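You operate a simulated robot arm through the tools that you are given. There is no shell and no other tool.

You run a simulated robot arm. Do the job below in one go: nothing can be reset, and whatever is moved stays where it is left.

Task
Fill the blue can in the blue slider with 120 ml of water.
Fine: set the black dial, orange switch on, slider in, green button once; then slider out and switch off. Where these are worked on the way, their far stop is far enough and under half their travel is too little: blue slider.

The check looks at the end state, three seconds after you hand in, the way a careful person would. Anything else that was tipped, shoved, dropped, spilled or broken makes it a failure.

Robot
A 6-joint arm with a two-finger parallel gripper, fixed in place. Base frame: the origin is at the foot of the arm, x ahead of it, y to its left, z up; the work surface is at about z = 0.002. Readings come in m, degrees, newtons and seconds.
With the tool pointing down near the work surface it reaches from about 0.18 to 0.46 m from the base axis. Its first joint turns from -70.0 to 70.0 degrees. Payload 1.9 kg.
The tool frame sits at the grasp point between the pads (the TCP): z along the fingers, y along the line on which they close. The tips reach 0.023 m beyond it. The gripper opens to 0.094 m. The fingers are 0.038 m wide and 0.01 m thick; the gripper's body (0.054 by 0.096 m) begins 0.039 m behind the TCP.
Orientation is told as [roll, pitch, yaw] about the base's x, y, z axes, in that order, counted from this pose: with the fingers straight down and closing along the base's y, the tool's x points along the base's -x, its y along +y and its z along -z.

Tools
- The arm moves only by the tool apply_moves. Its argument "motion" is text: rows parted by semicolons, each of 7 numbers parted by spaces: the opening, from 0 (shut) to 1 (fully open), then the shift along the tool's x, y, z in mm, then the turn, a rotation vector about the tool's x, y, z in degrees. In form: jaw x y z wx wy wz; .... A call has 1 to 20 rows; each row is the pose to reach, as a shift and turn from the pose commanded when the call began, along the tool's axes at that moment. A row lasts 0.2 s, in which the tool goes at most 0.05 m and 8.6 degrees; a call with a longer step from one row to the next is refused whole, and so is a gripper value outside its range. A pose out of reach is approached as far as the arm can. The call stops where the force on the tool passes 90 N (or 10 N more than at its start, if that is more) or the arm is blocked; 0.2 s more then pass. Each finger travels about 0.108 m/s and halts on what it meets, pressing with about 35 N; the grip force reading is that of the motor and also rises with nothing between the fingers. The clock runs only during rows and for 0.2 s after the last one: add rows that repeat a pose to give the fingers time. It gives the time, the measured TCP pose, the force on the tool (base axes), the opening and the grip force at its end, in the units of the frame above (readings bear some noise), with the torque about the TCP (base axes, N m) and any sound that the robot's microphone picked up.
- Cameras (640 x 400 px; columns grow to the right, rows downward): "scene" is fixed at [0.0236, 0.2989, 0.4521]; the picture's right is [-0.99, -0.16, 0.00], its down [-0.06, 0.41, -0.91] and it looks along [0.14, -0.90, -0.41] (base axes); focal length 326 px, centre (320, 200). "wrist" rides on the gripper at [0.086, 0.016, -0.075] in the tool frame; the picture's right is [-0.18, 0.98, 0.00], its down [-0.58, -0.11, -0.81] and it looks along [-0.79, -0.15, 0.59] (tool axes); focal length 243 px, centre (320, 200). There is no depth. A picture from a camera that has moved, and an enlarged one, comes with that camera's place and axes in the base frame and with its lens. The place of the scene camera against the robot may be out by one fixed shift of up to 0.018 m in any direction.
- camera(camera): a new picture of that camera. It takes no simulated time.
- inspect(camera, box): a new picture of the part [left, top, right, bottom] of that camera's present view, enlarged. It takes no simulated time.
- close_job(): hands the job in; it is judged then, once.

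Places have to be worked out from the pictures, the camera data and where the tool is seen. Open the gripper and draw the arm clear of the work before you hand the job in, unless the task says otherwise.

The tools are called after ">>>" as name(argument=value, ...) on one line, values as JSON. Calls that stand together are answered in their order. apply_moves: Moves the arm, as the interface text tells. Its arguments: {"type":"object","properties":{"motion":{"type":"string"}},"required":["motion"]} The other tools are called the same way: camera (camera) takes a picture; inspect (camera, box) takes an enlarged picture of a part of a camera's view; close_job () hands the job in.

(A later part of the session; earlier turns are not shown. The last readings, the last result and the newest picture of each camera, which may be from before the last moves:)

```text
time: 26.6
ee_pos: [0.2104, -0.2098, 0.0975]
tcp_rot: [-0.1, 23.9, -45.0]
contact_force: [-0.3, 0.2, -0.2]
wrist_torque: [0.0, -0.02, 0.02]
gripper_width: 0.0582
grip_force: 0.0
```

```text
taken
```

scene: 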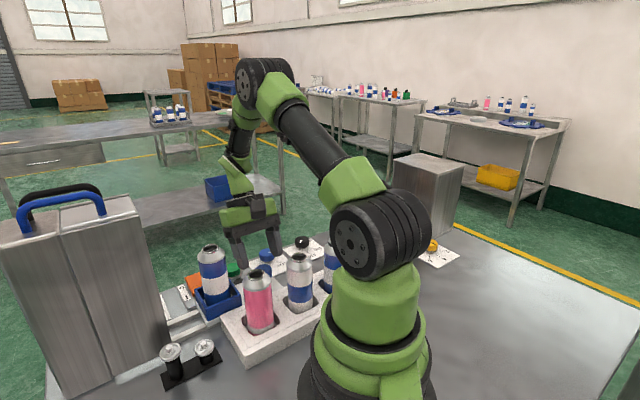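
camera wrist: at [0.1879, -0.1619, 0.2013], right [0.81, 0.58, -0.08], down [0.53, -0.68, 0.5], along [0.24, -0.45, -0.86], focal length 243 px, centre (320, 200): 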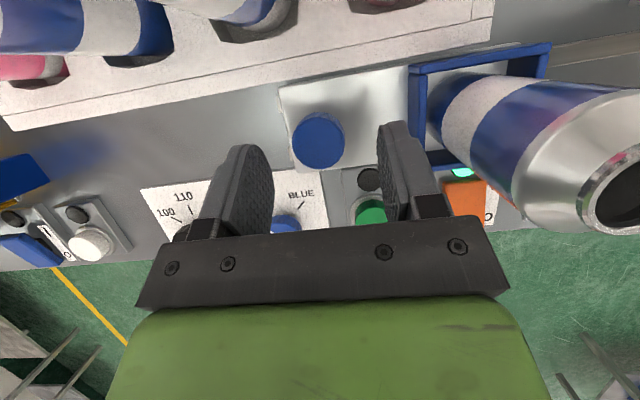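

The knob is between the fingers and the arm is well clear of the cans. I'll descend to TCP z≈0.062 with a 3 mm trim toward the robot.

>>> apply_moves(motion="0.62 -3 0 14 0 0 0; 0.62 -8 -0.5 25 0 0 0; 0.62 -11.9 -0.7 34.1 0 0 0; 0.62 -11.9 -0.7 34.1 0 0 0")

>>> camera(camera="wrist")

>>> inspect(camera="scene", box=[180, 180, 340, 320])

```text
time: 27.6
ee_pos: [0.2087, -0.2058, 0.066]
tcp_rot: [-0.1, 24.0, -45.0]
contact_force: [0.7, 0.5, 0.5]
wrist_torque: [-0.02, -0.02, 0.0]
gripper_width: 0.0582
grip_force: 0.0
```

```text
taken
camera wrist: at [0.1853, -0.1595, 0.1672], right [0.81, 0.58, -0.08], down [0.53, -0.68, 0.5], along [0.24, -0.45, -0.86], focal length 243 px, centre (320, 200)
```

wrist: 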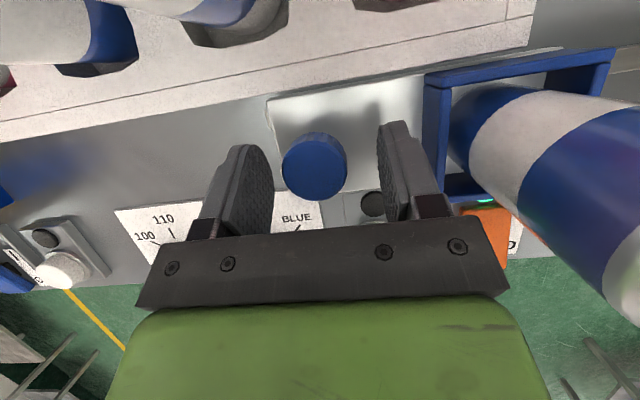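

```text
2.86 times, centred on (260, 250) of scene
camera zoom: at [0.0236, 0.2989, 0.4521], right [-0.99, -0.16, 0.0], down [-0.06, 0.41, -0.91], along [0.14, -0.9, -0.41], focal length 932 px, centre (491, 57)
```

zoom: 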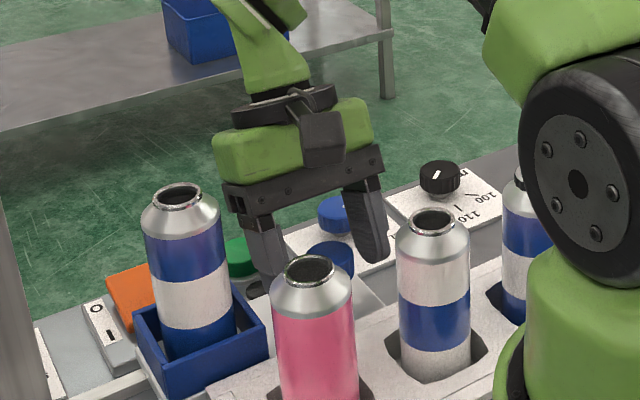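

The knob is between the pads but ~2.5 mm off to the left. I'll trim sideways, lower 3 mm and close.

>>> apply_moves(motion="0.62 -1.2 -2.5 2.7 0 0 0; 0.5 -1.2 -2.5 2.7 0 0 0; 0.3 -1.2 -2.5 2.7 0 0 0; 0.3 -1.2 -2.5 2.7 0 0 0")

>>> camera(camera="wrist")

```text
time: 28.6
ee_pos: [0.2065, -0.2084, 0.0606]
tcp_rot: [-0.1, 23.8, -45.0]
contact_force: [-0.9, -0.7, 0.2]
wrist_torque: [0.08, -0.44, -0.1]
gripper_width: 0.0314
grip_force: 44.8
```

```text
taken
camera wrist: at [0.1834, -0.1611, 0.1641], right [0.81, 0.58, -0.08], down [0.53, -0.68, 0.5], along [0.24, -0.45, -0.86], focal length 243 px, centre (320, 200)
```

wrist: 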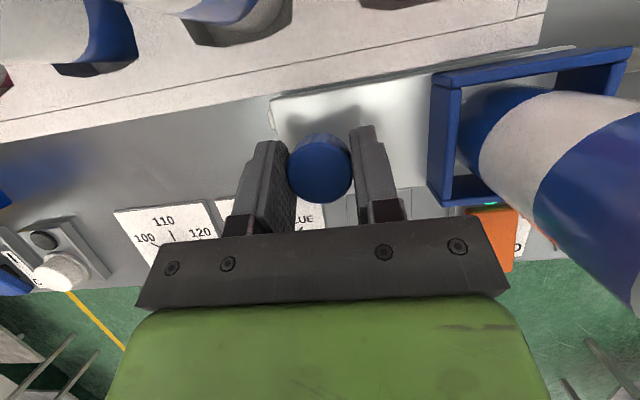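

I have a firm, balanced grip on the slider knob. Pushing it smoothly inward along tool +y (toward the machine) for the first ~80 mm.

>>> apply_moves(motion="0.25 0 2 0 0 0 0; 0.25 0 6 0 0 0 0; 0.25 0 11 0 0 0 0; 0.25 0 17 0 0 0 0; 0.25 0 23 0 0 0 0; 0.25 0 29 0 0 0 0; 0.25 0 35 0 0 0 0; 0.25 0 41 0 0 0 0; 0.25 0 47 0 0 0 0; 0.25 0 53 0 0 0 0; 0.25 0 59 0 0 0 0; 0.25 0 65 0 0 0 0; 0.25 0 71 0 0 0 0; 0.25 0 76 0 0 0 0; 0.25 0 79 0 0 0 0; 0.25 0 80 0 0 0 0")

>>> camera(camera="wrist")

>>> camera(camera="scene")

```text
time: 32.0
ee_pos: [0.2624, -0.1512, 0.0617]
tcp_rot: [0.1, 23.7, -45.1]
contact_force: [8.3, -9.9, 38.3]
wrist_torque: [0.29, -0.04, -0.03]
gripper_width: 0.0316
grip_force: 44.8
```

```text
taken
camera wrist: at [0.2395, -0.1042, 0.1637], right [0.81, 0.58, -0.07], down [0.53, -0.68, 0.5], along [0.24, -0.45, -0.86], focal length 243 px, centre (320, 200)
```

wrist: 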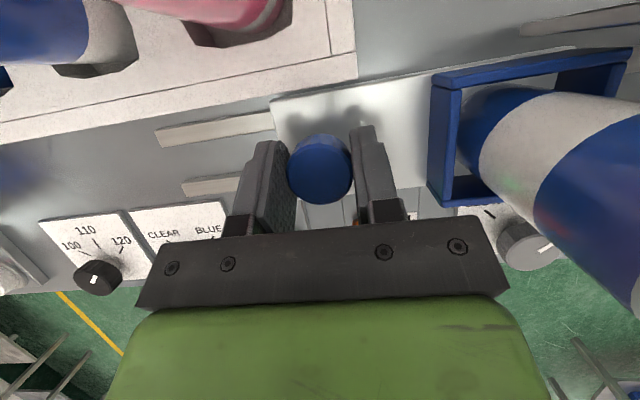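

```text
taken
```

scene: 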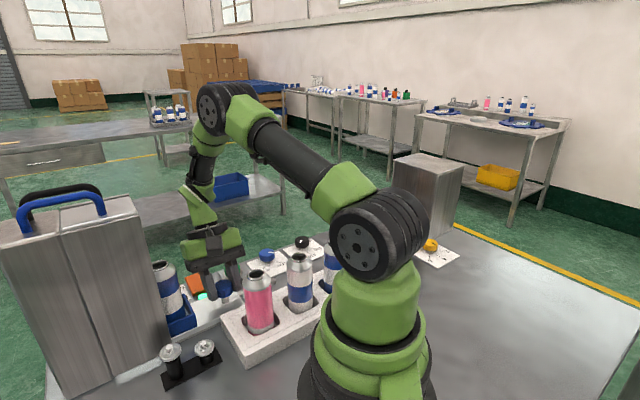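

The slider has moved ~80 mm and the can is riding upright. There's a bit of vertical load (38 N), so I'll raise ~1 mm and continue inward in small steps, watching for the end stop.

>>> apply_moves(motion="0.25 0.4 1 -0.9 0 0 0; 0.25 0.4 4 -0.9 0 0 0; 0.25 0.4 8 -0.9 0 0 0; 0.25 0.4 12 -0.9 0 0 0; 0.25 0.4 15 -0.9 0 0 0; 0.25 0.4 16 -0.9 0 0 0")

```text
time: 33.4
ee_pos: [0.2741, -0.1398, 0.0612]
tcp_rot: [0.0, 23.8, -44.9]
contact_force: [13.5, -15.0, -10.7]
wrist_torque: [-0.04, -0.43, 0.14]
gripper_width: 0.0318
grip_force: 45.4
```

Still free along the slide. I'll ease ~0.7 mm sideways and keep pushing in gentle steps until the stop.

>>> apply_moves(motion="0.25 -0.6 2 -0.3 0 0 0; 0.25 -0.6 5 -0.3 0 0 0; 0.25 -0.6 8 -0.3 0 0 0; 0.25 -0.6 11 -0.3 0 0 0; 0.25 -0.6 13 -0.3 0 0 0; 0.25 -0.6 14 -0.3 0 0 0")

>>> camera(camera="wrist")

>>> inspect(camera="scene", box=[100, 180, 300, 340])

```text
time: 34.8
ee_pos: [0.2829, -0.1296, 0.0607]
tcp_rot: [-0.2, 24.0, -44.9]
contact_force: [7.2, -7.7, -33.1]
wrist_torque: [0.35, -0.19, -0.06]
gripper_width: 0.0316
grip_force: 45.0
```

```text
taken
camera wrist: at [0.2605, -0.0835, 0.1639], right [0.81, 0.58, -0.08], down [0.53, -0.68, 0.5], along [0.24, -0.45, -0.86], focal length 243 px, centre (320, 200)
```

wrist: 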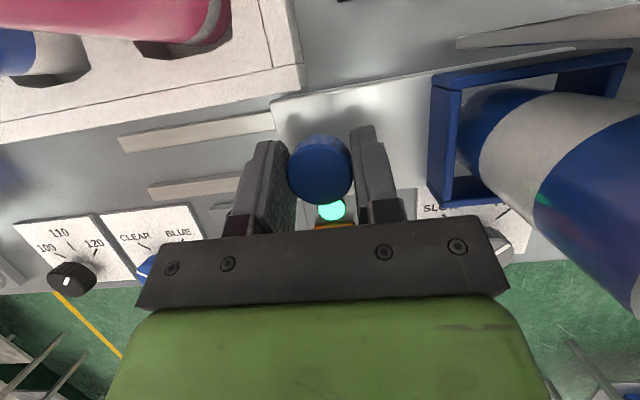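

```text
2.50 times, centred on (200, 260) of scene
camera zoom: at [0.0236, 0.2989, 0.4522], right [-0.99, -0.16, 0.0], down [-0.06, 0.41, -0.91], along [0.14, -0.9, -0.41], focal length 816 px, centre (620, 50)
```

zoom: 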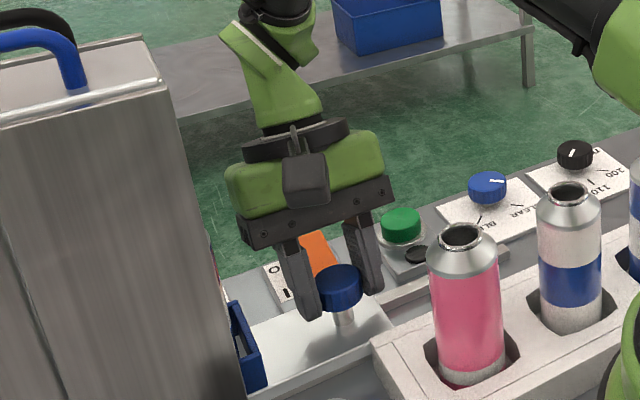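

110 mm in with no stop yet; the can is just entering the machine, and the gripper body still has ~30 mm before the machine's front plane. I'll continue in small steps with a 0.5 mm downward relief.

>>> apply_moves(motion="0.25 -0.2 2 0.45 0 0 0; 0.25 -0.2 5 0.45 0 0 0; 0.25 -0.2 8 0.45 0 0 0; 0.25 -0.2 11 0.45 0 0 0; 0.25 -0.2 13 0.45 0 0 0; 0.25 -0.2 14 0.45 0 0 0")

>>> camera(camera="wrist")

>>> camera(camera="scene")

```text
time: 36.2
ee_pos: [0.2898, -0.124, 0.0617]
tcp_rot: [-0.6, 24.1, -45.1]
contact_force: [-54.9, -35.5, 16.0]
wrist_torque: [0.54, 0.81, -0.23]
gripper_width: 0.0318
grip_force: 44.9
```

```text
taken
camera wrist: at [0.2689, -0.0756, 0.1639], right [0.81, 0.58, -0.09], down [0.54, -0.68, 0.5], along [0.23, -0.45, -0.86], focal length 243 px, centre (320, 200)
```

wrist: 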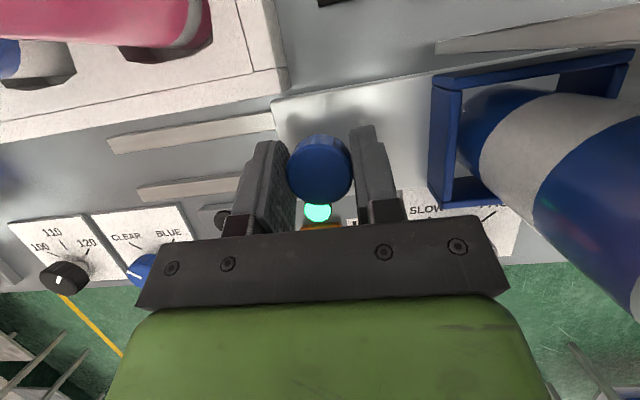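

```text
taken
```

scene: 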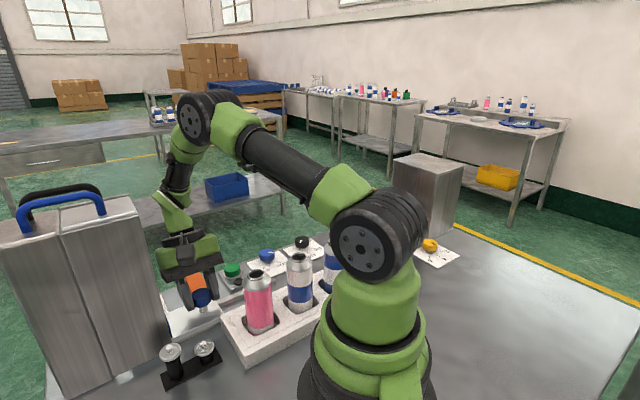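

The resistance rose to ~64 N at u≈0.118, i.e. about 119 mm of travel: the far stop. The can still stands upright in the tray. I'll relax the push by ~4 mm of command and release the knob.

>>> apply_moves(motion="0.25 0 -2 0 0 0 0; 0.25 0 -4 0 0 0 0; 0.25 0 -4 0 0 0 0")

>>> apply_moves(motion="0.4 0 0 0 0 0 0; 0.55 0 0 0 0 0 0; 0.55 0 0 0 0 0 0; 0.55 0 0 0 0 0 0")

>>> camera(camera="wrist")

```text
time: 37.0
ee_pos: [0.2911, -0.1231, 0.0607]
tcp_rot: [-0.1, 23.9, -44.9]
contact_force: [-25.3, -2.7, 2.6]
wrist_torque: [-0.31, -0.15, 0.28]
gripper_width: 0.0318
grip_force: 45.4
```

```text
time: 38.0
ee_pos: [0.2902, -0.1239, 0.0606]
tcp_rot: [-0.1, 23.9, -45.0]
contact_force: [0.4, -0.5, -0.8]
wrist_torque: [0.02, 0.01, -0.01]
gripper_width: 0.0517
grip_force: 0.0
```

```text
taken
camera wrist: at [0.2677, -0.0765, 0.164], right [0.81, 0.58, -0.08], down [0.53, -0.68, 0.5], along [0.24, -0.45, -0.86], focal length 243 px, centre (320, 200)
```

wrist: 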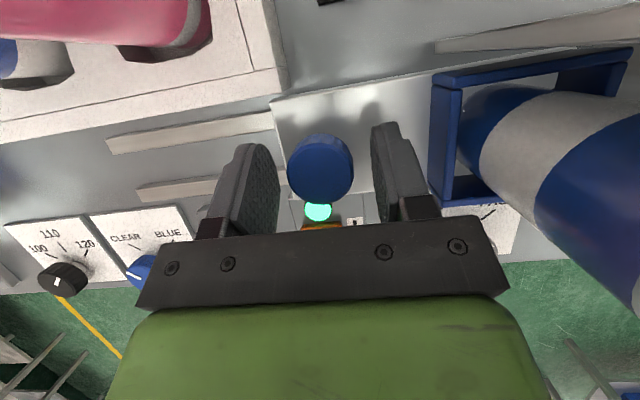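

The knob is free and the tray stays put at the stop. I'll rise, close the gripper, straighten the tool, and go over the green button at (0.288, -0.2425).

>>> apply_moves(motion="0.55 16 0 -37 0 0 0; 0.55 33 0 -73 0 0 0; 0.4 49 0 -110 0 0 0; 0.2 27 -21 -111.5 0 -6 0; 0 5 -43 -113 0 -12 0; 0 -17 -64 -115 0 -18 0; 0 -38 -85 -116 0 -24 0; 0 -38 -85 -116 0 -24 0")

>>> camera(camera="wrist")

>>> camera(camera="scene")

```text
time: 39.8
ee_pos: [0.2875, -0.2431, 0.151]
tcp_rot: [-0.1, -0.1, -45.1]
contact_force: [0.3, 0.3, 0.1]
wrist_torque: [0.04, -0.02, 0.01]
gripper_width: 0.0
grip_force: 34.9
```

```text
taken
camera wrist: at [0.2381, -0.1694, 0.2249], right [0.83, 0.56, 0.0], down [0.33, -0.49, 0.81], along [0.46, -0.67, -0.59], focal length 243 px, centre (320, 200)
```

wrist: 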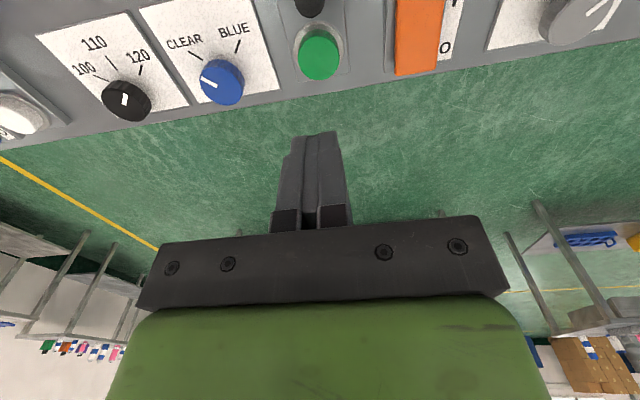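

```text
taken
```

scene: 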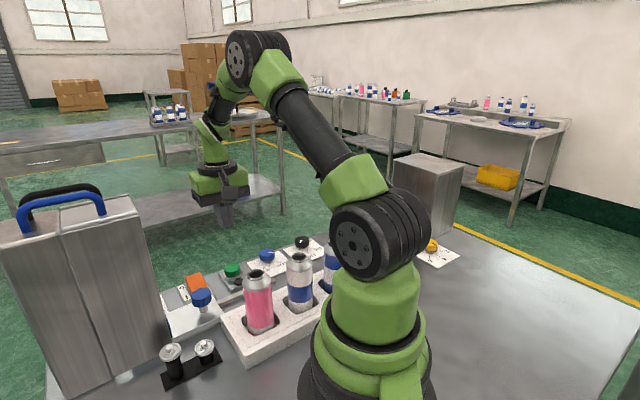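

The button is directly below the tips (estimate (0.288, -0.242)). I'll descend to just above it.

>>> apply_moves(motion="0 0 0 35 0 0 0; 0 0 0 65 0 0 0; 0 0 0 85 0 0 0; 0 0 0 95 0 0 0; 0 0 0 95 0 0 0")

>>> camera(camera="wrist")

>>> inspect(camera="scene", box=[170, 200, 290, 300])

```text
time: 41.0
ee_pos: [0.289, -0.2414, 0.0555]
tcp_rot: [-0.1, -0.1, -45.0]
contact_force: [-0.1, 0.7, -0.1]
wrist_torque: [0.01, 0.0, 0.02]
gripper_width: 0.0
grip_force: 35.3
```

```text
taken
camera wrist: at [0.2392, -0.1677, 0.1305], right [0.83, 0.56, 0.0], down [0.33, -0.49, 0.81], along [0.46, -0.67, -0.59], focal length 243 px, centre (320, 200)
```

wrist: 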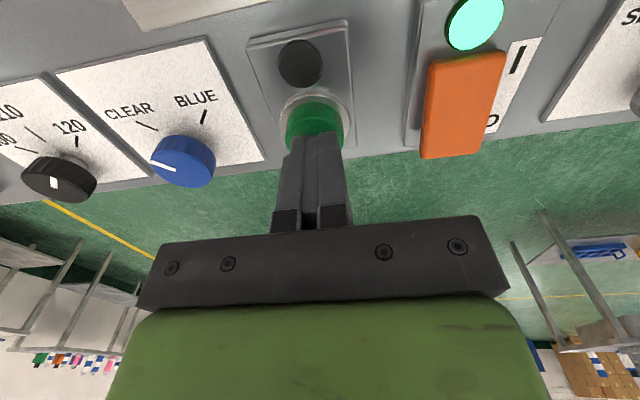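

```text
4.00 times, centred on (230, 250) of scene
camera zoom: at [0.0236, 0.2989, 0.4521], right [-0.99, -0.16, 0.0], down [-0.06, 0.41, -0.91], along [0.14, -0.9, -0.41], focal length 1305 px, centre (680, 0)
```

zoom: 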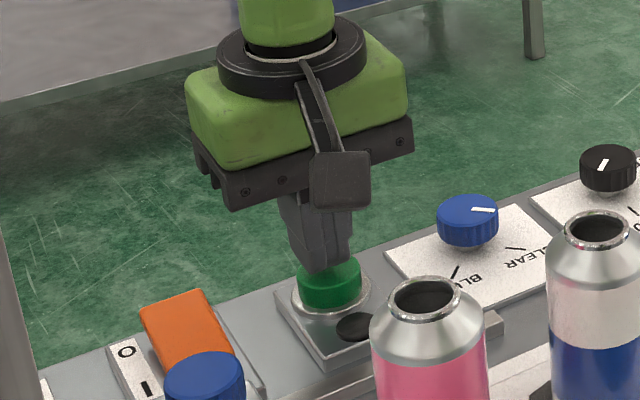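

The tips are just above the button. I'll press down slowly in small steps, watching force and sound.

>>> apply_moves(motion="0 0 0 3 0 0 0; 0 0 0 6 0 0 0; 0 0 0 8 0 0 0")

```text
time: 41.8
ee_pos: [0.2884, -0.2423, 0.0494]
tcp_rot: [-0.1, -0.1, -45.1]
contact_force: [-0.4, 0.8, 1.5]
wrist_torque: [-0.02, 0.02, 0.02]
gripper_width: 0.0002
grip_force: 35.4
```

>>> apply_moves(motion="0 0 0 1.5 0 0 0; 0 0 0 3 0 0 0; 0 0 0 4 0 0 0")

```text
time: 42.6
ee_pos: [0.2881, -0.2431, 0.0456]
tcp_rot: [-0.1, -0.1, -45.0]
contact_force: [-0.1, -0.3, 2.4]
wrist_torque: [0.0, 0.03, 0.01]
gripper_width: 0.0
grip_force: 35.0
```

No real contact yet at z≈0.0455 (about 2 N, so perhaps just touching the button). I'll continue down another 4 mm in small steps.

>>> apply_moves(motion="0 0 0 1.5 0 0 0; 0 0 0 3 0 0 0; 0 0 0 4 0 0 0")

>>> inspect(camera="wrist", box=[220, 0, 420, 180])

```text
time: 43.4
ee_pos: [0.2888, -0.2425, 0.0418]
tcp_rot: [-0.1, -0.1, -45.0]
contact_force: [-4.3, 0.5, 11.2]
wrist_torque: [0.06, 0.13, 0.11]
gripper_width: 0.0001
grip_force: 34.7
heard: click
```

```text
2.22 times, centred on (320, 90) of wrist
camera zoom: at [0.2394, -0.1683, 0.115], right [0.83, 0.56, 0.0], down [0.33, -0.49, 0.81], along [0.46, -0.67, -0.59], focal length 539 px, centre (320, 444)
```

zoom: 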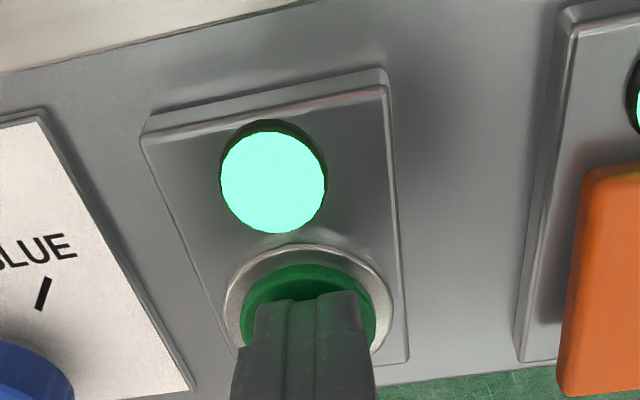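

I heard a click and the button's lamp lit, so the fill cycle started. I'll lift straight off now and wait for it to finish.

>>> apply_moves(motion="0 0 0 -10 0 0 0; 0 0 0 -40 0 0 0; 0 0 0 -80 0 0 0; 0 0 0 -110 0 0 0; 0 0 0 -110 0 0 0")

>>> camera(camera="wrist")

>>> camera(camera="scene")

```text
time: 44.6
ee_pos: [0.2887, -0.2409, 0.1525]
tcp_rot: [-0.1, -0.1, -45.0]
contact_force: [0.4, 0.1, 0.0]
wrist_torque: [0.0, -0.01, -0.04]
gripper_width: 0.0
grip_force: 34.3
```

```text
taken
camera wrist: at [0.238, -0.1676, 0.2266], right [0.82, 0.57, 0.0], down [0.33, -0.49, 0.81], along [0.46, -0.67, -0.59], focal length 243 px, centre (320, 200)
```

wrist: 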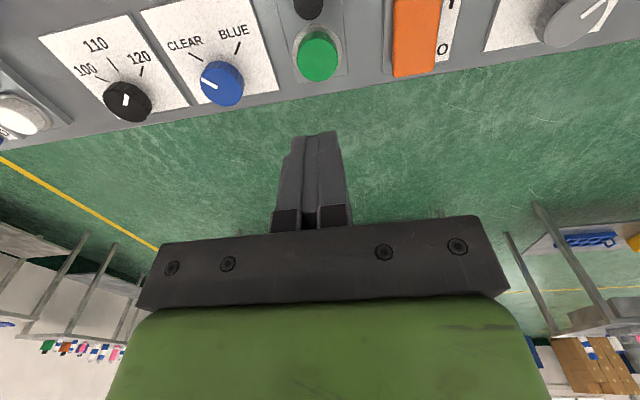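

```text
taken
```

scene: 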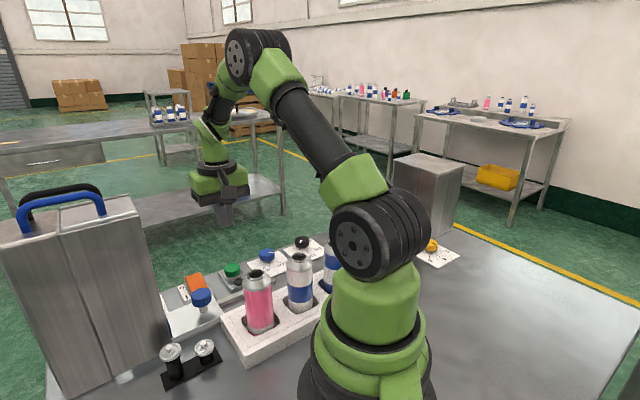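

The button's lamp is dark again, so either the cycle is complete or the lamp lit only while pressed. I'll move the camera to look at the tray can inside the machine, which also gives the fill time to finish.

>>> inspect(camera="wrist", box=[270, 0, 490, 110])

>>> apply_moves(motion="0 20 0 -10 0 8 0; 0 40 0 -20 0 16 0; 0 60 0 -30 0 24 0; 0 60 0 -30 0 24 0; 0 60 0 -30 0 24 0; 0 60 0 -30 0 24 0; 0 60 0 -30 0 24 0; 0 60 0 -30 0 24 0; 0 60 0 -30 0 24 0; 0 60 0 -30 0 24 0")

>>> camera(camera="wrist")

```text
2.91 times, centred on (380, 55) of wrist
camera zoom: at [0.238, -0.1676, 0.2266], right [0.82, 0.57, 0.0], down [0.33, -0.49, 0.81], along [0.46, -0.67, -0.59], focal length 706 px, centre (146, 622)
```

zoom: 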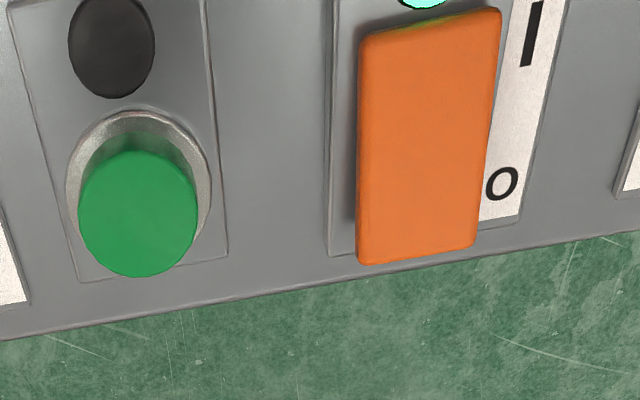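

```text
time: 46.8
ee_pos: [0.2445, -0.1984, 0.1819]
tcp_rot: [-0.2, 24.0, -45.1]
contact_force: [-0.4, 0.1, 0.4]
wrist_torque: [-0.01, 0.03, -0.02]
gripper_width: 0.0
grip_force: 35.1
```

```text
taken
camera wrist: at [0.2222, -0.1522, 0.2849], right [0.81, 0.58, -0.08], down [0.53, -0.68, 0.5], along [0.24, -0.45, -0.86], focal length 243 px, centre (320, 200)
```

wrist: 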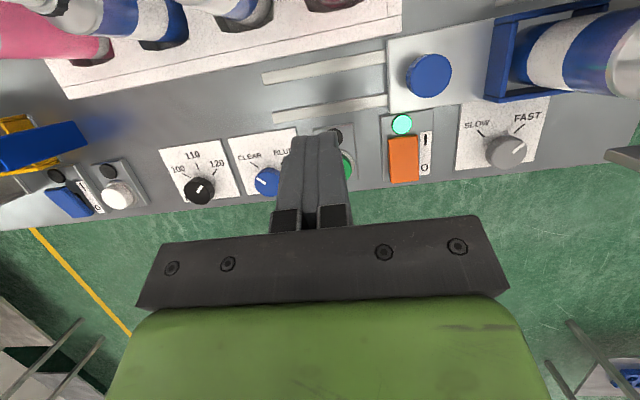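

No spill is visible, the switch lamp is still on and the tray is still in. I'll move back above the slider knob and dwell a few seconds so any dispensing completes before I pull the slider out.

>>> apply_moves(motion="0 5 21 2 0 0 0; 0 9 43 4 0 0 0; 0.3 14 64 6 0 0 0; 0.55 18.6 85 8.3 0 0 0; 0.55 18.6 85 8.3 0 0 0; 0.55 18.6 85 8.3 0 0 0; 0.55 18.6 85 8.3 0 0 0; 0.55 18.6 85 8.3 0 0 0; 0.55 18.6 85 8.3 0 0 0; 0.55 18.6 85 8.3 0 0 0; 0.55 18.6 85 8.3 0 0 0; 0.55 18.6 85 8.3 0 0 0; 0.55 18.6 85 8.3 0 0 0; 0.55 18.6 85 8.3 0 0 0; 0.55 18.6 85 8.3 0 0 0; 0.55 18.6 85 8.3 0 0 0; 0.55 18.6 85 8.3 0 0 0; 0.55 18.6 85 8.3 0 0 0; 0.55 18.6 85 8.3 0 0 0; 0.55 18.6 85 8.3 0 0 0")

>>> camera(camera="wrist")

>>> camera(camera="scene")

```text
time: 51.0
ee_pos: [0.2899, -0.1252, 0.1824]
tcp_rot: [-0.2, 24.1, -45.1]
contact_force: [0.0, 0.8, 0.0]
wrist_torque: [0.03, -0.02, -0.02]
gripper_width: 0.0517
grip_force: 0.1
```

```text
taken
camera wrist: at [0.2672, -0.0772, 0.2845], right [0.81, 0.58, -0.08], down [0.53, -0.68, 0.5], along [0.24, -0.45, -0.86], focal length 243 px, centre (320, 200)
```

wrist: 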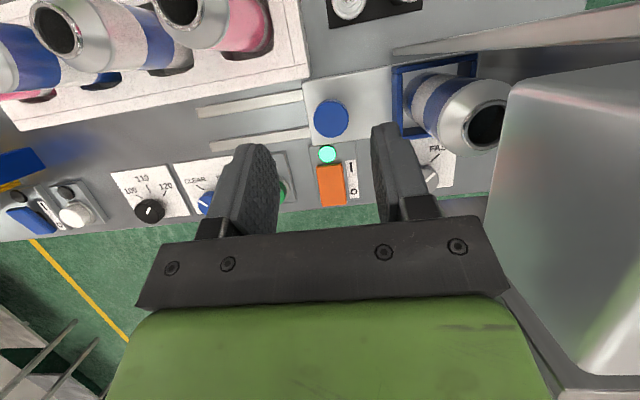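

```text
taken
```

scene: 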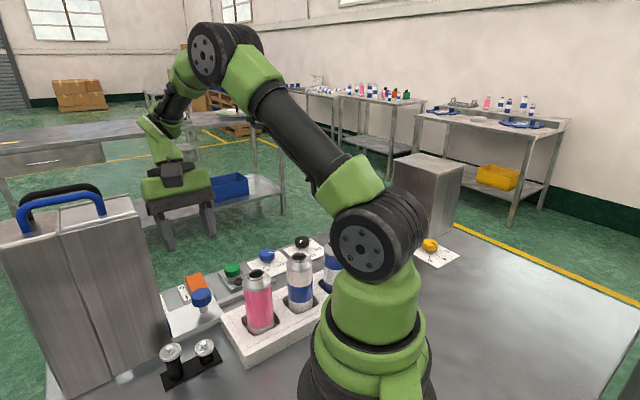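

I can see the can's mouth from here. Let me zoom in on it to check the fill and its position relative to the machine's box and outlet.

>>> inspect(camera="wrist", box=[380, 40, 560, 180])

>>> inspect(camera="wrist", box=[450, 80, 530, 160])

>>> inspect(camera="scene", box=[80, 220, 260, 360])

```text
2.86 times, centred on (470, 110) of wrist
camera zoom: at [0.2672, -0.0772, 0.2845], right [0.81, 0.58, -0.08], down [0.53, -0.68, 0.5], along [0.24, -0.45, -0.86], focal length 693 px, centre (-109, 457)
```

zoom: 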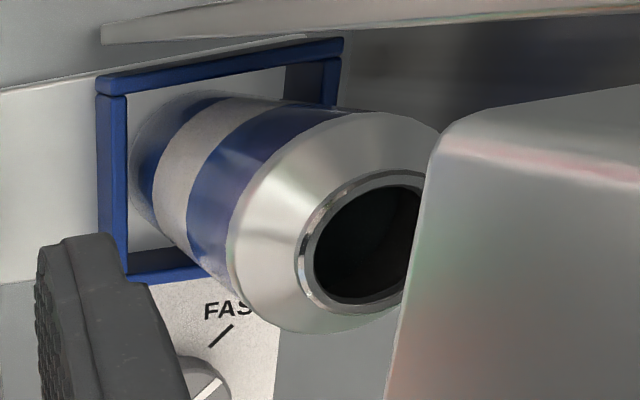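

```text
5.00 times, centred on (490, 120) of wrist
camera zoom: at [0.2672, -0.0772, 0.2845], right [0.81, 0.58, -0.08], down [0.53, -0.68, 0.5], along [0.24, -0.45, -0.86], focal length 1213 px, centre (-530, 600)
```

zoom: 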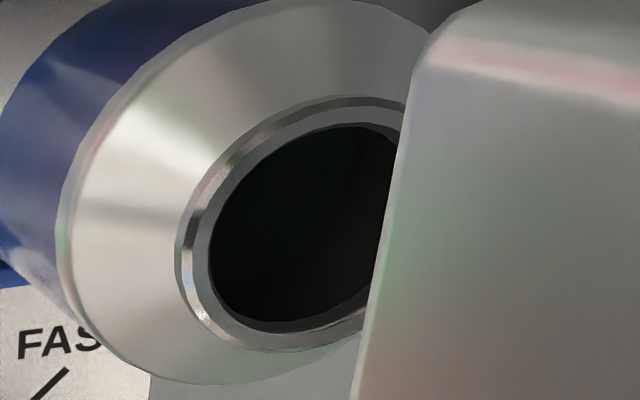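

```text
2.86 times, centred on (170, 290) of scene
camera zoom: at [0.0236, 0.2989, 0.4521], right [-0.99, -0.16, 0.0], down [-0.06, 0.41, -0.91], along [0.14, -0.9, -0.41], focal length 932 px, centre (749, -57)
```

zoom: 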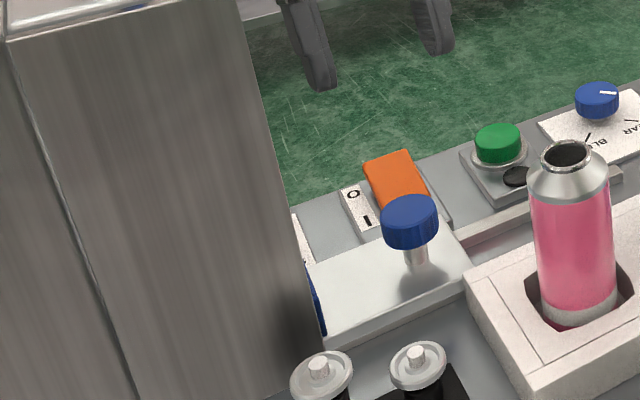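

The can stands correctly in the tray, but the interior is too dark to judge from here. I'll descend to the knob at the same pose where I released it.

>>> apply_moves(motion="0.55 -14 0 32 0 0 0; 0.55 -28 0.5 64 0 0 0; 0.55 -40 1 91 0 0 0; 0.55 -46 1 105 0 0 0; 0.55 -48.9 1.1 111.6 0 0 0; 0.55 -48.9 1.1 111.6 0 0 0")

>>> camera(camera="wrist")

```text
time: 52.4
ee_pos: [0.2926, -0.1233, 0.0577]
tcp_rot: [-0.2, 23.8, -44.9]
contact_force: [-0.3, -0.5, -0.4]
wrist_torque: [0.01, 0.01, -0.04]
gripper_width: 0.0516
grip_force: 0.1
```

```text
taken
camera wrist: at [0.2698, -0.0761, 0.1613], right [0.81, 0.58, -0.08], down [0.53, -0.68, 0.5], along [0.24, -0.45, -0.86], focal length 243 px, centre (320, 200)
```

wrist: 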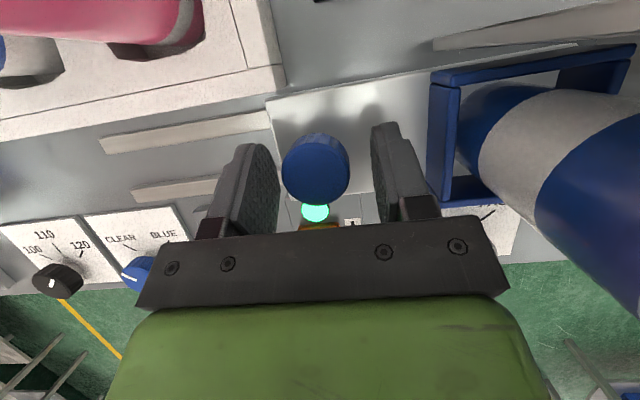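

The knob is between the pads, ~1.5 mm left of centre. I'll trim, rise 2 mm, and close.

>>> apply_moves(motion="0.55 0.8 -1.5 -1.8 0 0 0; 0.4 0.8 -1.5 -1.8 0 0 0; 0.25 0.8 -1.5 -1.8 0 0 0; 0.25 0.8 -1.5 -1.8 0 0 0")

```text
time: 53.4
ee_pos: [0.291, -0.1242, 0.0607]
tcp_rot: [-0.1, 24.0, -45.0]
contact_force: [-1.5, -0.6, -3.6]
wrist_torque: [0.22, -0.02, -0.06]
gripper_width: 0.0314
grip_force: 45.2
```

Gripped well. Now I pull the slider out slowly and smoothly to avoid slopping any water.

>>> apply_moves(motion="0.25 0 -1 0 0 0 0; 0.25 0 -3 0 0 0 0; 0.25 0 -6 0 0 0 0; 0.25 0 -10 0 0 0 0; 0.25 0 -14 0 0 0 0; 0.25 0 -18 0 0 0 0; 0.25 0 -22 0 0 0 0; 0.25 0 -26 0 0 0 0; 0.25 0 -30 0 0 0 0; 0.25 0 -34 0 0 0 0; 0.25 0 -38 0 0 0 0; 0.25 0 -42 0 0 0 0; 0.25 0 -46 0 0 0 0; 0.25 0 -50 0 0 0 0; 0.25 0 -54 0 0 0 0; 0.25 0 -57 0 0 0 0; 0.25 0 -59 0 0 0 0; 0.25 0 -60 0 0 0 0; 0.25 0 -60 0 0 0 0")

>>> camera(camera="wrist")

>>> inspect(camera="scene", box=[100, 180, 300, 340])

```text
time: 57.4
ee_pos: [0.2479, -0.1679, 0.0598]
tcp_rot: [-0.1, 24.0, -45.0]
contact_force: [0.8, -1.4, -8.0]
wrist_torque: [-0.28, -0.84, 0.49]
gripper_width: 0.0318
grip_force: 44.8
```

```text
taken
camera wrist: at [0.2257, -0.1198, 0.1638], right [0.81, 0.58, -0.08], down [0.53, -0.68, 0.5], along [0.24, -0.45, -0.86], focal length 243 px, centre (320, 200)
```

wrist: 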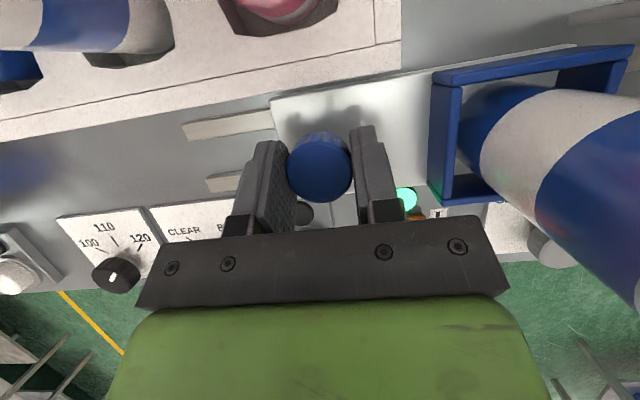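

```text
2.50 times, centred on (200, 260) of scene
camera zoom: at [0.0236, 0.2989, 0.4521], right [-0.99, -0.16, 0.0], down [-0.06, 0.41, -0.91], along [0.14, -0.9, -0.41], focal length 816 px, centre (620, 50)
```

zoom: 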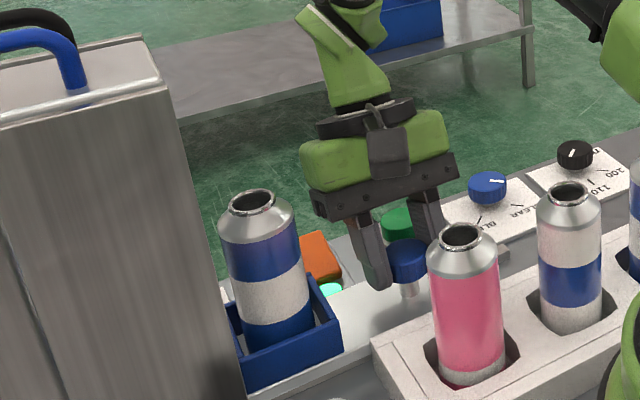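

The slider is half out with the can upright. I'll zoom on the can's mouth from the scene camera, then continue.

>>> inspect(camera="scene", box=[160, 250, 200, 275])

>>> apply_moves(motion="0.25 0 -1 0 0 0 0; 0.25 0 -3 0 0 0 0; 0.25 0 -6 0 0 0 0; 0.25 0 -10 0 0 0 0; 0.25 0 -14 0 0 0 0; 0.25 0 -18 0 0 0 0; 0.25 0 -22 0 0 0 0; 0.25 0 -26 0 0 0 0; 0.25 0 -30 0 0 0 0; 0.25 0 -34 0 0 0 0; 0.25 0 -38 0 0 0 0; 0.25 0 -42 0 0 0 0; 0.25 0 -46 0 0 0 0; 0.25 0 -49 0 0 0 0; 0.25 0 -51 0 0 0 0; 0.25 0 -52 0 0 0 0; 0.25 0 -52 0 0 0 0")

```text
16.00 times, centred on (180, 262) of scene
camera zoom: at [0.0236, 0.2989, 0.4521], right [-0.99, -0.16, 0.0], down [-0.06, 0.41, -0.91], along [0.14, -0.9, -0.41], focal length 5221 px, centre (2560, -800)
```

zoom: 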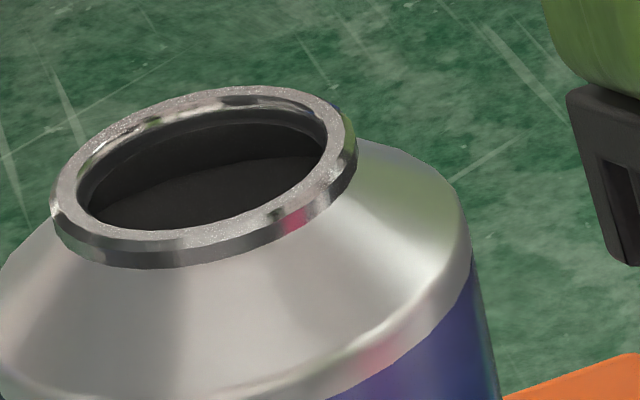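

```text
time: 61.0
ee_pos: [0.2115, -0.2042, 0.0615]
tcp_rot: [-0.1, 24.1, -45.0]
contact_force: [-9.1, 11.4, 20.5]
wrist_torque: [0.58, 0.01, 0.17]
gripper_width: 0.0318
grip_force: 45.5
```

About 112 mm out, with ~7 mm to the outer stop. I'll continue gently until resistance.

>>> apply_moves(motion="0.25 0 -2 0 0 0 0; 0.25 0 -4 0 0 0 0; 0.25 0 -6 0 0 0 0; 0.25 0 -8 0 0 0 0; 0.25 0 -9 0 0 0 0; 0.25 0 -9 0 0 0 0")

```text
time: 62.4
ee_pos: [0.2053, -0.2097, 0.0606]
tcp_rot: [0.0, 23.9, -45.0]
contact_force: [28.1, 29.4, -26.4]
wrist_torque: [-0.71, -0.07, 0.23]
gripper_width: 0.0317
grip_force: 44.6
```

There is 40 N of resistance at u≈-0.003, so the slider is at its outer stop again. I'll relax the pull, release the knob and rise.

>>> apply_moves(motion="0.25 0 1 0 0 0 0; 0.25 0 2.5 0 0 0 0; 0.25 0 2.5 0 0 0 0; 0.4 0 2.5 0 0 0 0; 0.55 0 2.5 0 0 0 0; 0.55 0 2.5 0 0 0 0")

>>> camera(camera="wrist")

```text
time: 63.8
ee_pos: [0.2073, -0.2088, 0.0622]
tcp_rot: [-0.2, 23.9, -45.1]
contact_force: [0.1, 0.4, 0.1]
wrist_torque: [0.0, -0.01, -0.03]
gripper_width: 0.0515
grip_force: 0.1
```

```text
taken
camera wrist: at [0.1842, -0.1615, 0.1644], right [0.81, 0.58, -0.08], down [0.53, -0.68, 0.5], along [0.24, -0.45, -0.86], focal length 243 px, centre (320, 200)
```

wrist: 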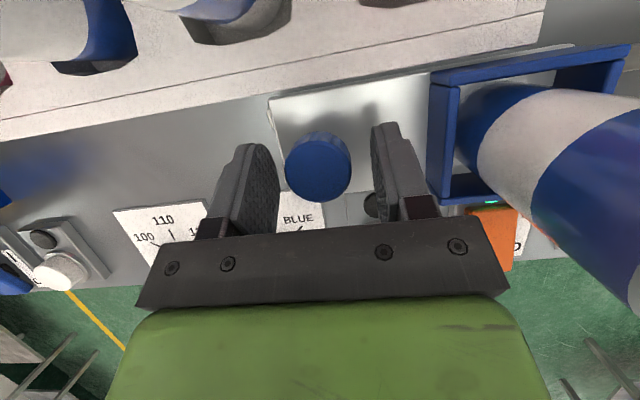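

The knob is released with the slider fully out. I'll rise and place the wrist camera directly above the can to look into its mouth.

>>> apply_moves(motion="0.55 16 0 -37 0 0 0; 0.55 33 0 -74 0 0 0; 0.55 48 0 -108 0 0 0; 0.5 56 0 -126 0 0 0; 0.3 41 25 -132 0 0 0; 0.1 27 50 -139 0 0 0; 0 12.8 75.3 -145 0 0 0; 0 12.8 75.3 -145 0 0 0")

>>> camera(camera="wrist")

>>> camera(camera="scene")

```text
time: 65.6
ee_pos: [0.2932, -0.1898, 0.1987]
tcp_rot: [-0.1, 24.0, -45.1]
contact_force: [0.3, -0.3, -0.7]
wrist_torque: [-0.02, -0.02, 0.0]
gripper_width: 0.0
grip_force: 35.6
```

```text
taken
camera wrist: at [0.2705, -0.1431, 0.3015], right [0.81, 0.58, -0.08], down [0.53, -0.68, 0.5], along [0.24, -0.45, -0.86], focal length 243 px, centre (320, 200)
```

wrist: 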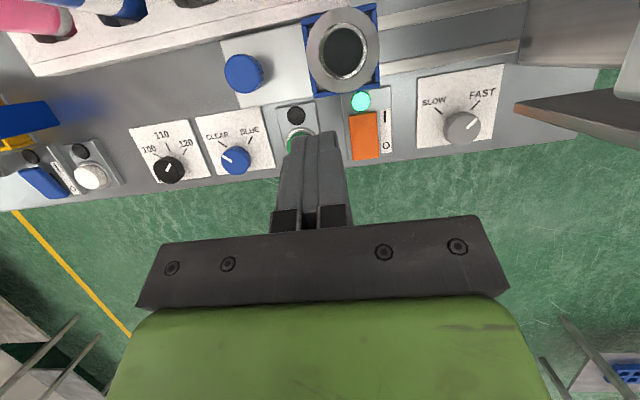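

```text
taken
```

scene: 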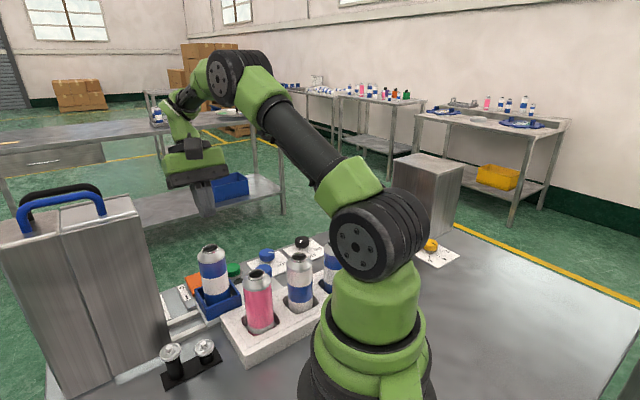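

Zooming into the can's mouth from above, plus the other open cans' mouths from the scene camera for comparison.

>>> inspect(camera="wrist", box=[300, 10, 390, 90])

>>> inspect(camera="scene", box=[190, 235, 320, 310])

>>> inspect(camera="scene", box=[192, 240, 228, 262])

>>> inspect(camera="scene", box=[282, 248, 318, 270])

```text
5.00 times, centred on (345, 50) of wrist
camera zoom: at [0.2705, -0.1431, 0.3015], right [0.81, 0.58, -0.08], down [0.53, -0.68, 0.5], along [0.24, -0.45, -0.86], focal length 1213 px, centre (195, 950)
```

zoom: 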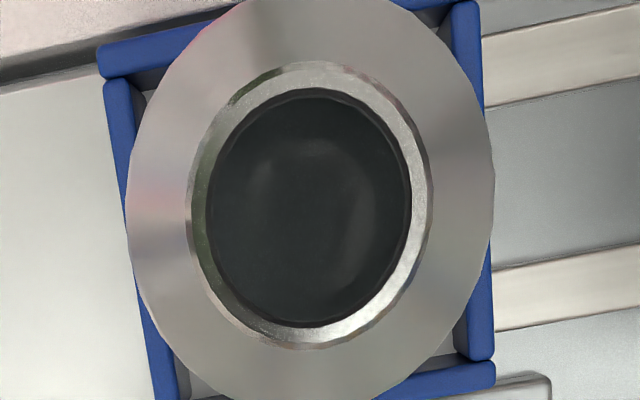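

```text
4.92 times, centred on (255, 272) of scene
camera zoom: at [0.0236, 0.2989, 0.4521], right [-0.99, -0.16, 0.0], down [-0.06, 0.41, -0.91], along [0.14, -0.9, -0.41], focal length 1606 px, centre (640, -157)
```

zoom: 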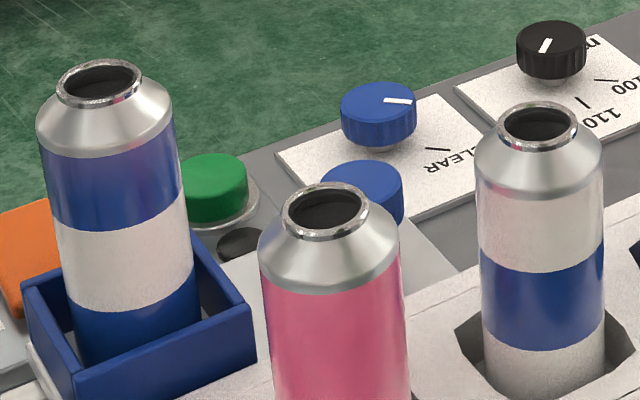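

```text
16.00 times, centred on (210, 251) of scene
camera zoom: at [0.0236, 0.2989, 0.4521], right [-0.99, -0.16, 0.0], down [-0.06, 0.41, -0.91], along [0.14, -0.9, -0.41], focal length 5221 px, centre (2080, -616)
```

zoom: 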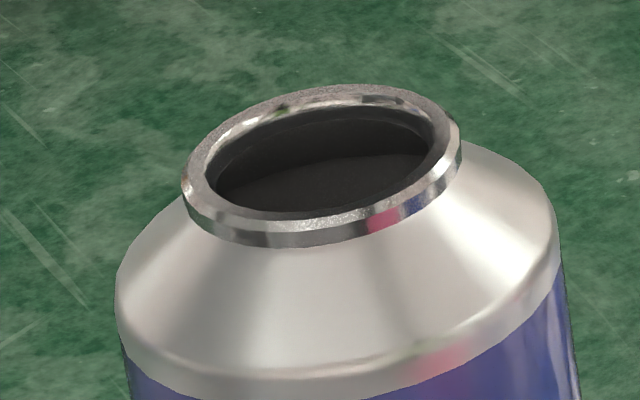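

```text
16.00 times, centred on (300, 259) of scene
camera zoom: at [0.0236, 0.2989, 0.4521], right [-0.99, -0.16, 0.0], down [-0.06, 0.41, -0.91], along [0.14, -0.9, -0.41], focal length 5221 px, centre (640, -744)
```

zoom: 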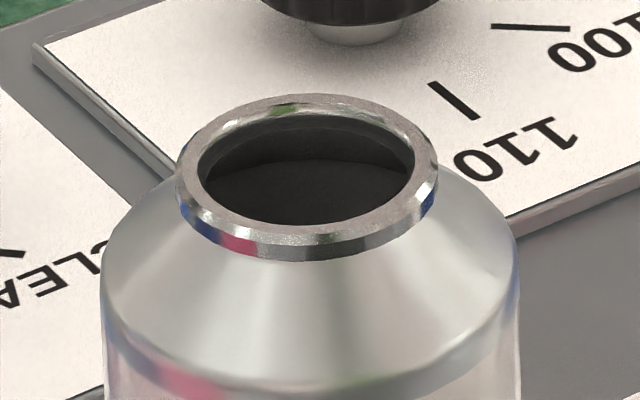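

From straight above, the can's mouth shows a grey, faintly reflective surface, unlike the pure black seen before filling. To be sure, I'll view the open holder cans from the same vertical angle for comparison.

>>> apply_moves(motion="0 21 -11 9 0 0 0; 0 41 -22 18 0 0 0; 0 62 -33 27 0 0 0; 0 82 -43.4 36.5 0 0 0; 0 82 -43.4 36.5 0 0 0")

>>> camera(camera="wrist")

>>> inspect(camera="wrist", box=[260, 0, 420, 100])

```text
time: 66.8
ee_pos: [0.2002, -0.1562, 0.2001]
tcp_rot: [-0.1, 24.0, -45.0]
contact_force: [0.0, 0.3, 1.9]
wrist_torque: [0.0, 0.02, 0.0]
gripper_width: 0.0001
grip_force: 34.7
```

```text
taken
camera wrist: at [0.1769, -0.1097, 0.3029], right [0.81, 0.58, -0.08], down [0.53, -0.68, 0.5], along [0.24, -0.45, -0.86], focal length 243 px, centre (320, 200)
```

wrist: 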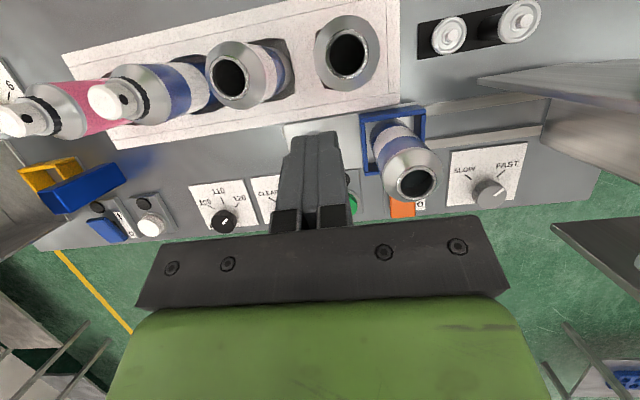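

```text
4.00 times, centred on (340, 50) of wrist
camera zoom: at [0.1769, -0.1097, 0.3029], right [0.81, 0.58, -0.08], down [0.53, -0.68, 0.5], along [0.24, -0.45, -0.86], focal length 970 px, centre (240, 800)
```

zoom: 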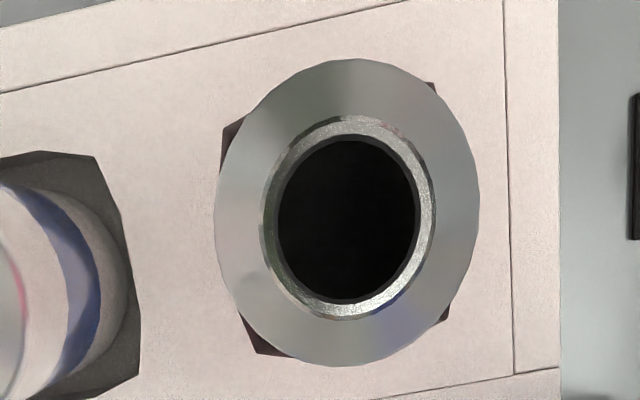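

The empty can is pure black inside, whereas the tray can shows a reflective water surface, so the fill worked. Next is the switch off: I'll move above the rocker's O end (TCP about (0.3485, -0.1977)) with pitch about 16°, staying high over the filled can.

>>> apply_moves(motion="0 -24 15 -11 0 -1.5 0; 0 -49 30 -22 0 -3 0; 0 -73 45 -33 0 -5 0; 0 -98 60 -44 0 -6.5 0; 0 -122.6 75.5 -54.6 0 -8 0; 0 -122.6 75.5 -54.6 0 -8 0")

>>> camera(camera="wrist")

```text
time: 68.2
ee_pos: [0.3496, -0.1969, 0.1976]
tcp_rot: [0.0, 16.0, -45.1]
contact_force: [0.4, 0.2, 0.1]
wrist_torque: [-0.02, -0.03, 0.01]
gripper_width: 0.0
grip_force: 35.0
```

```text
taken
camera wrist: at [0.3168, -0.1399, 0.2926], right [0.82, 0.57, -0.05], down [0.48, -0.63, 0.61], along [0.32, -0.53, -0.79], focal length 243 px, centre (320, 200)
```

wrist: 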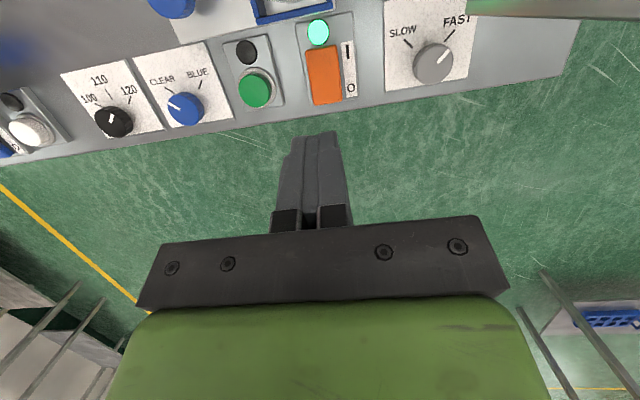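

Everything is in reach and aligned. I'll descend to TCP z≈0.067 above the O end.

>>> apply_moves(motion="0 -10 0 35 0 0 0; 0 -20 0 70 0 0 0; 0 -29 0 101 0 0 0; 0 -36 0 125.5 0 0 0; 0 -36 0 125.5 0 0 0")

>>> camera(camera="wrist")

>>> inspect(camera="scene", box=[130, 180, 270, 320])

```text
time: 69.4
ee_pos: [0.3491, -0.1982, 0.0683]
tcp_rot: [-0.2, 15.9, -45.0]
contact_force: [0.5, 1.3, -0.4]
wrist_torque: [0.02, -0.01, 0.0]
gripper_width: 0.0001
grip_force: 35.3
```

```text
taken
camera wrist: at [0.3166, -0.1416, 0.1633], right [0.82, 0.57, -0.05], down [0.48, -0.63, 0.62], along [0.32, -0.53, -0.79], focal length 243 px, centre (320, 200)
```

wrist: 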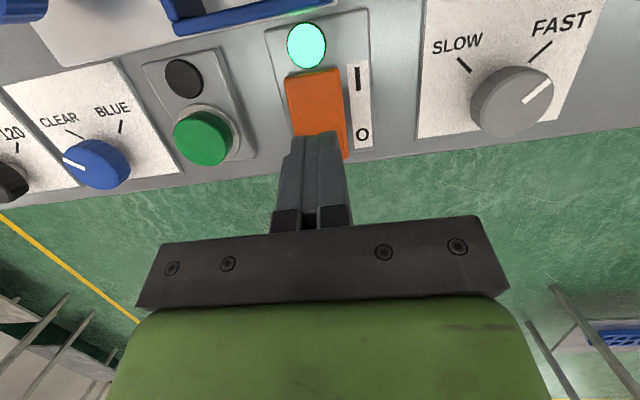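

```text
2.86 times, centred on (200, 250) of scene
camera zoom: at [0.0236, 0.2989, 0.4521], right [-0.99, -0.16, 0.0], down [-0.06, 0.41, -0.91], along [0.14, -0.9, -0.41], focal length 932 px, centre (663, 57)
```

zoom: 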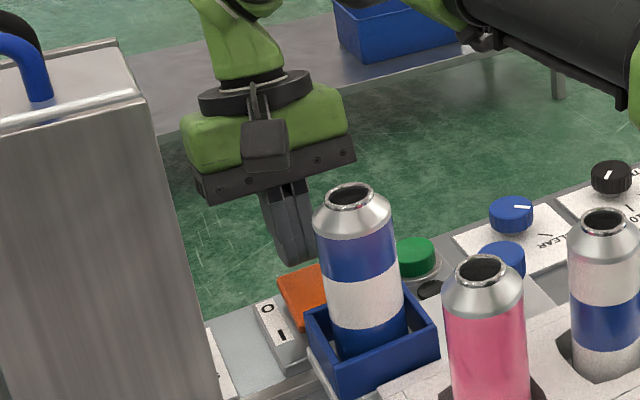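

The fingers are above the O end, clear of the can. I'll press down in small steps.

>>> apply_moves(motion="0 -1.4 0 4.8 0 0 0; 0 -2.8 0 9.6 0 0 0; 0 -3.3 0 11.5 0 0 0")

>>> inspect(camera="wrist", box=[230, 0, 430, 180])

```text
time: 70.2
ee_pos: [0.3494, -0.1985, 0.0557]
tcp_rot: [0.0, 15.9, -45.0]
contact_force: [0.3, 0.2, -0.2]
wrist_torque: [0.01, 0.0, -0.02]
gripper_width: 0.0
grip_force: 35.3
```

```text
2.22 times, centred on (330, 90) of wrist
camera zoom: at [0.3161, -0.1412, 0.1512], right [0.82, 0.57, -0.05], down [0.48, -0.63, 0.62], along [0.32, -0.53, -0.79], focal length 539 px, centre (298, 444)
```

zoom: 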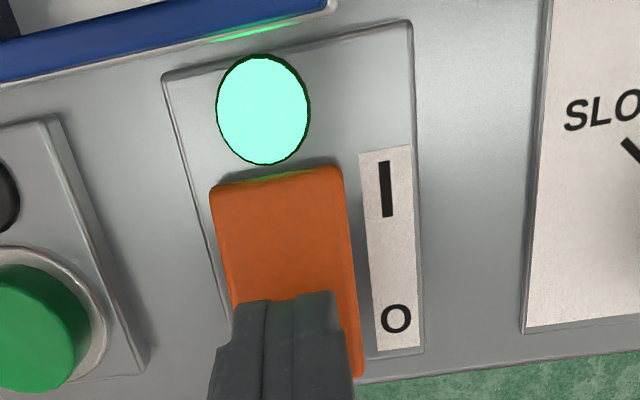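

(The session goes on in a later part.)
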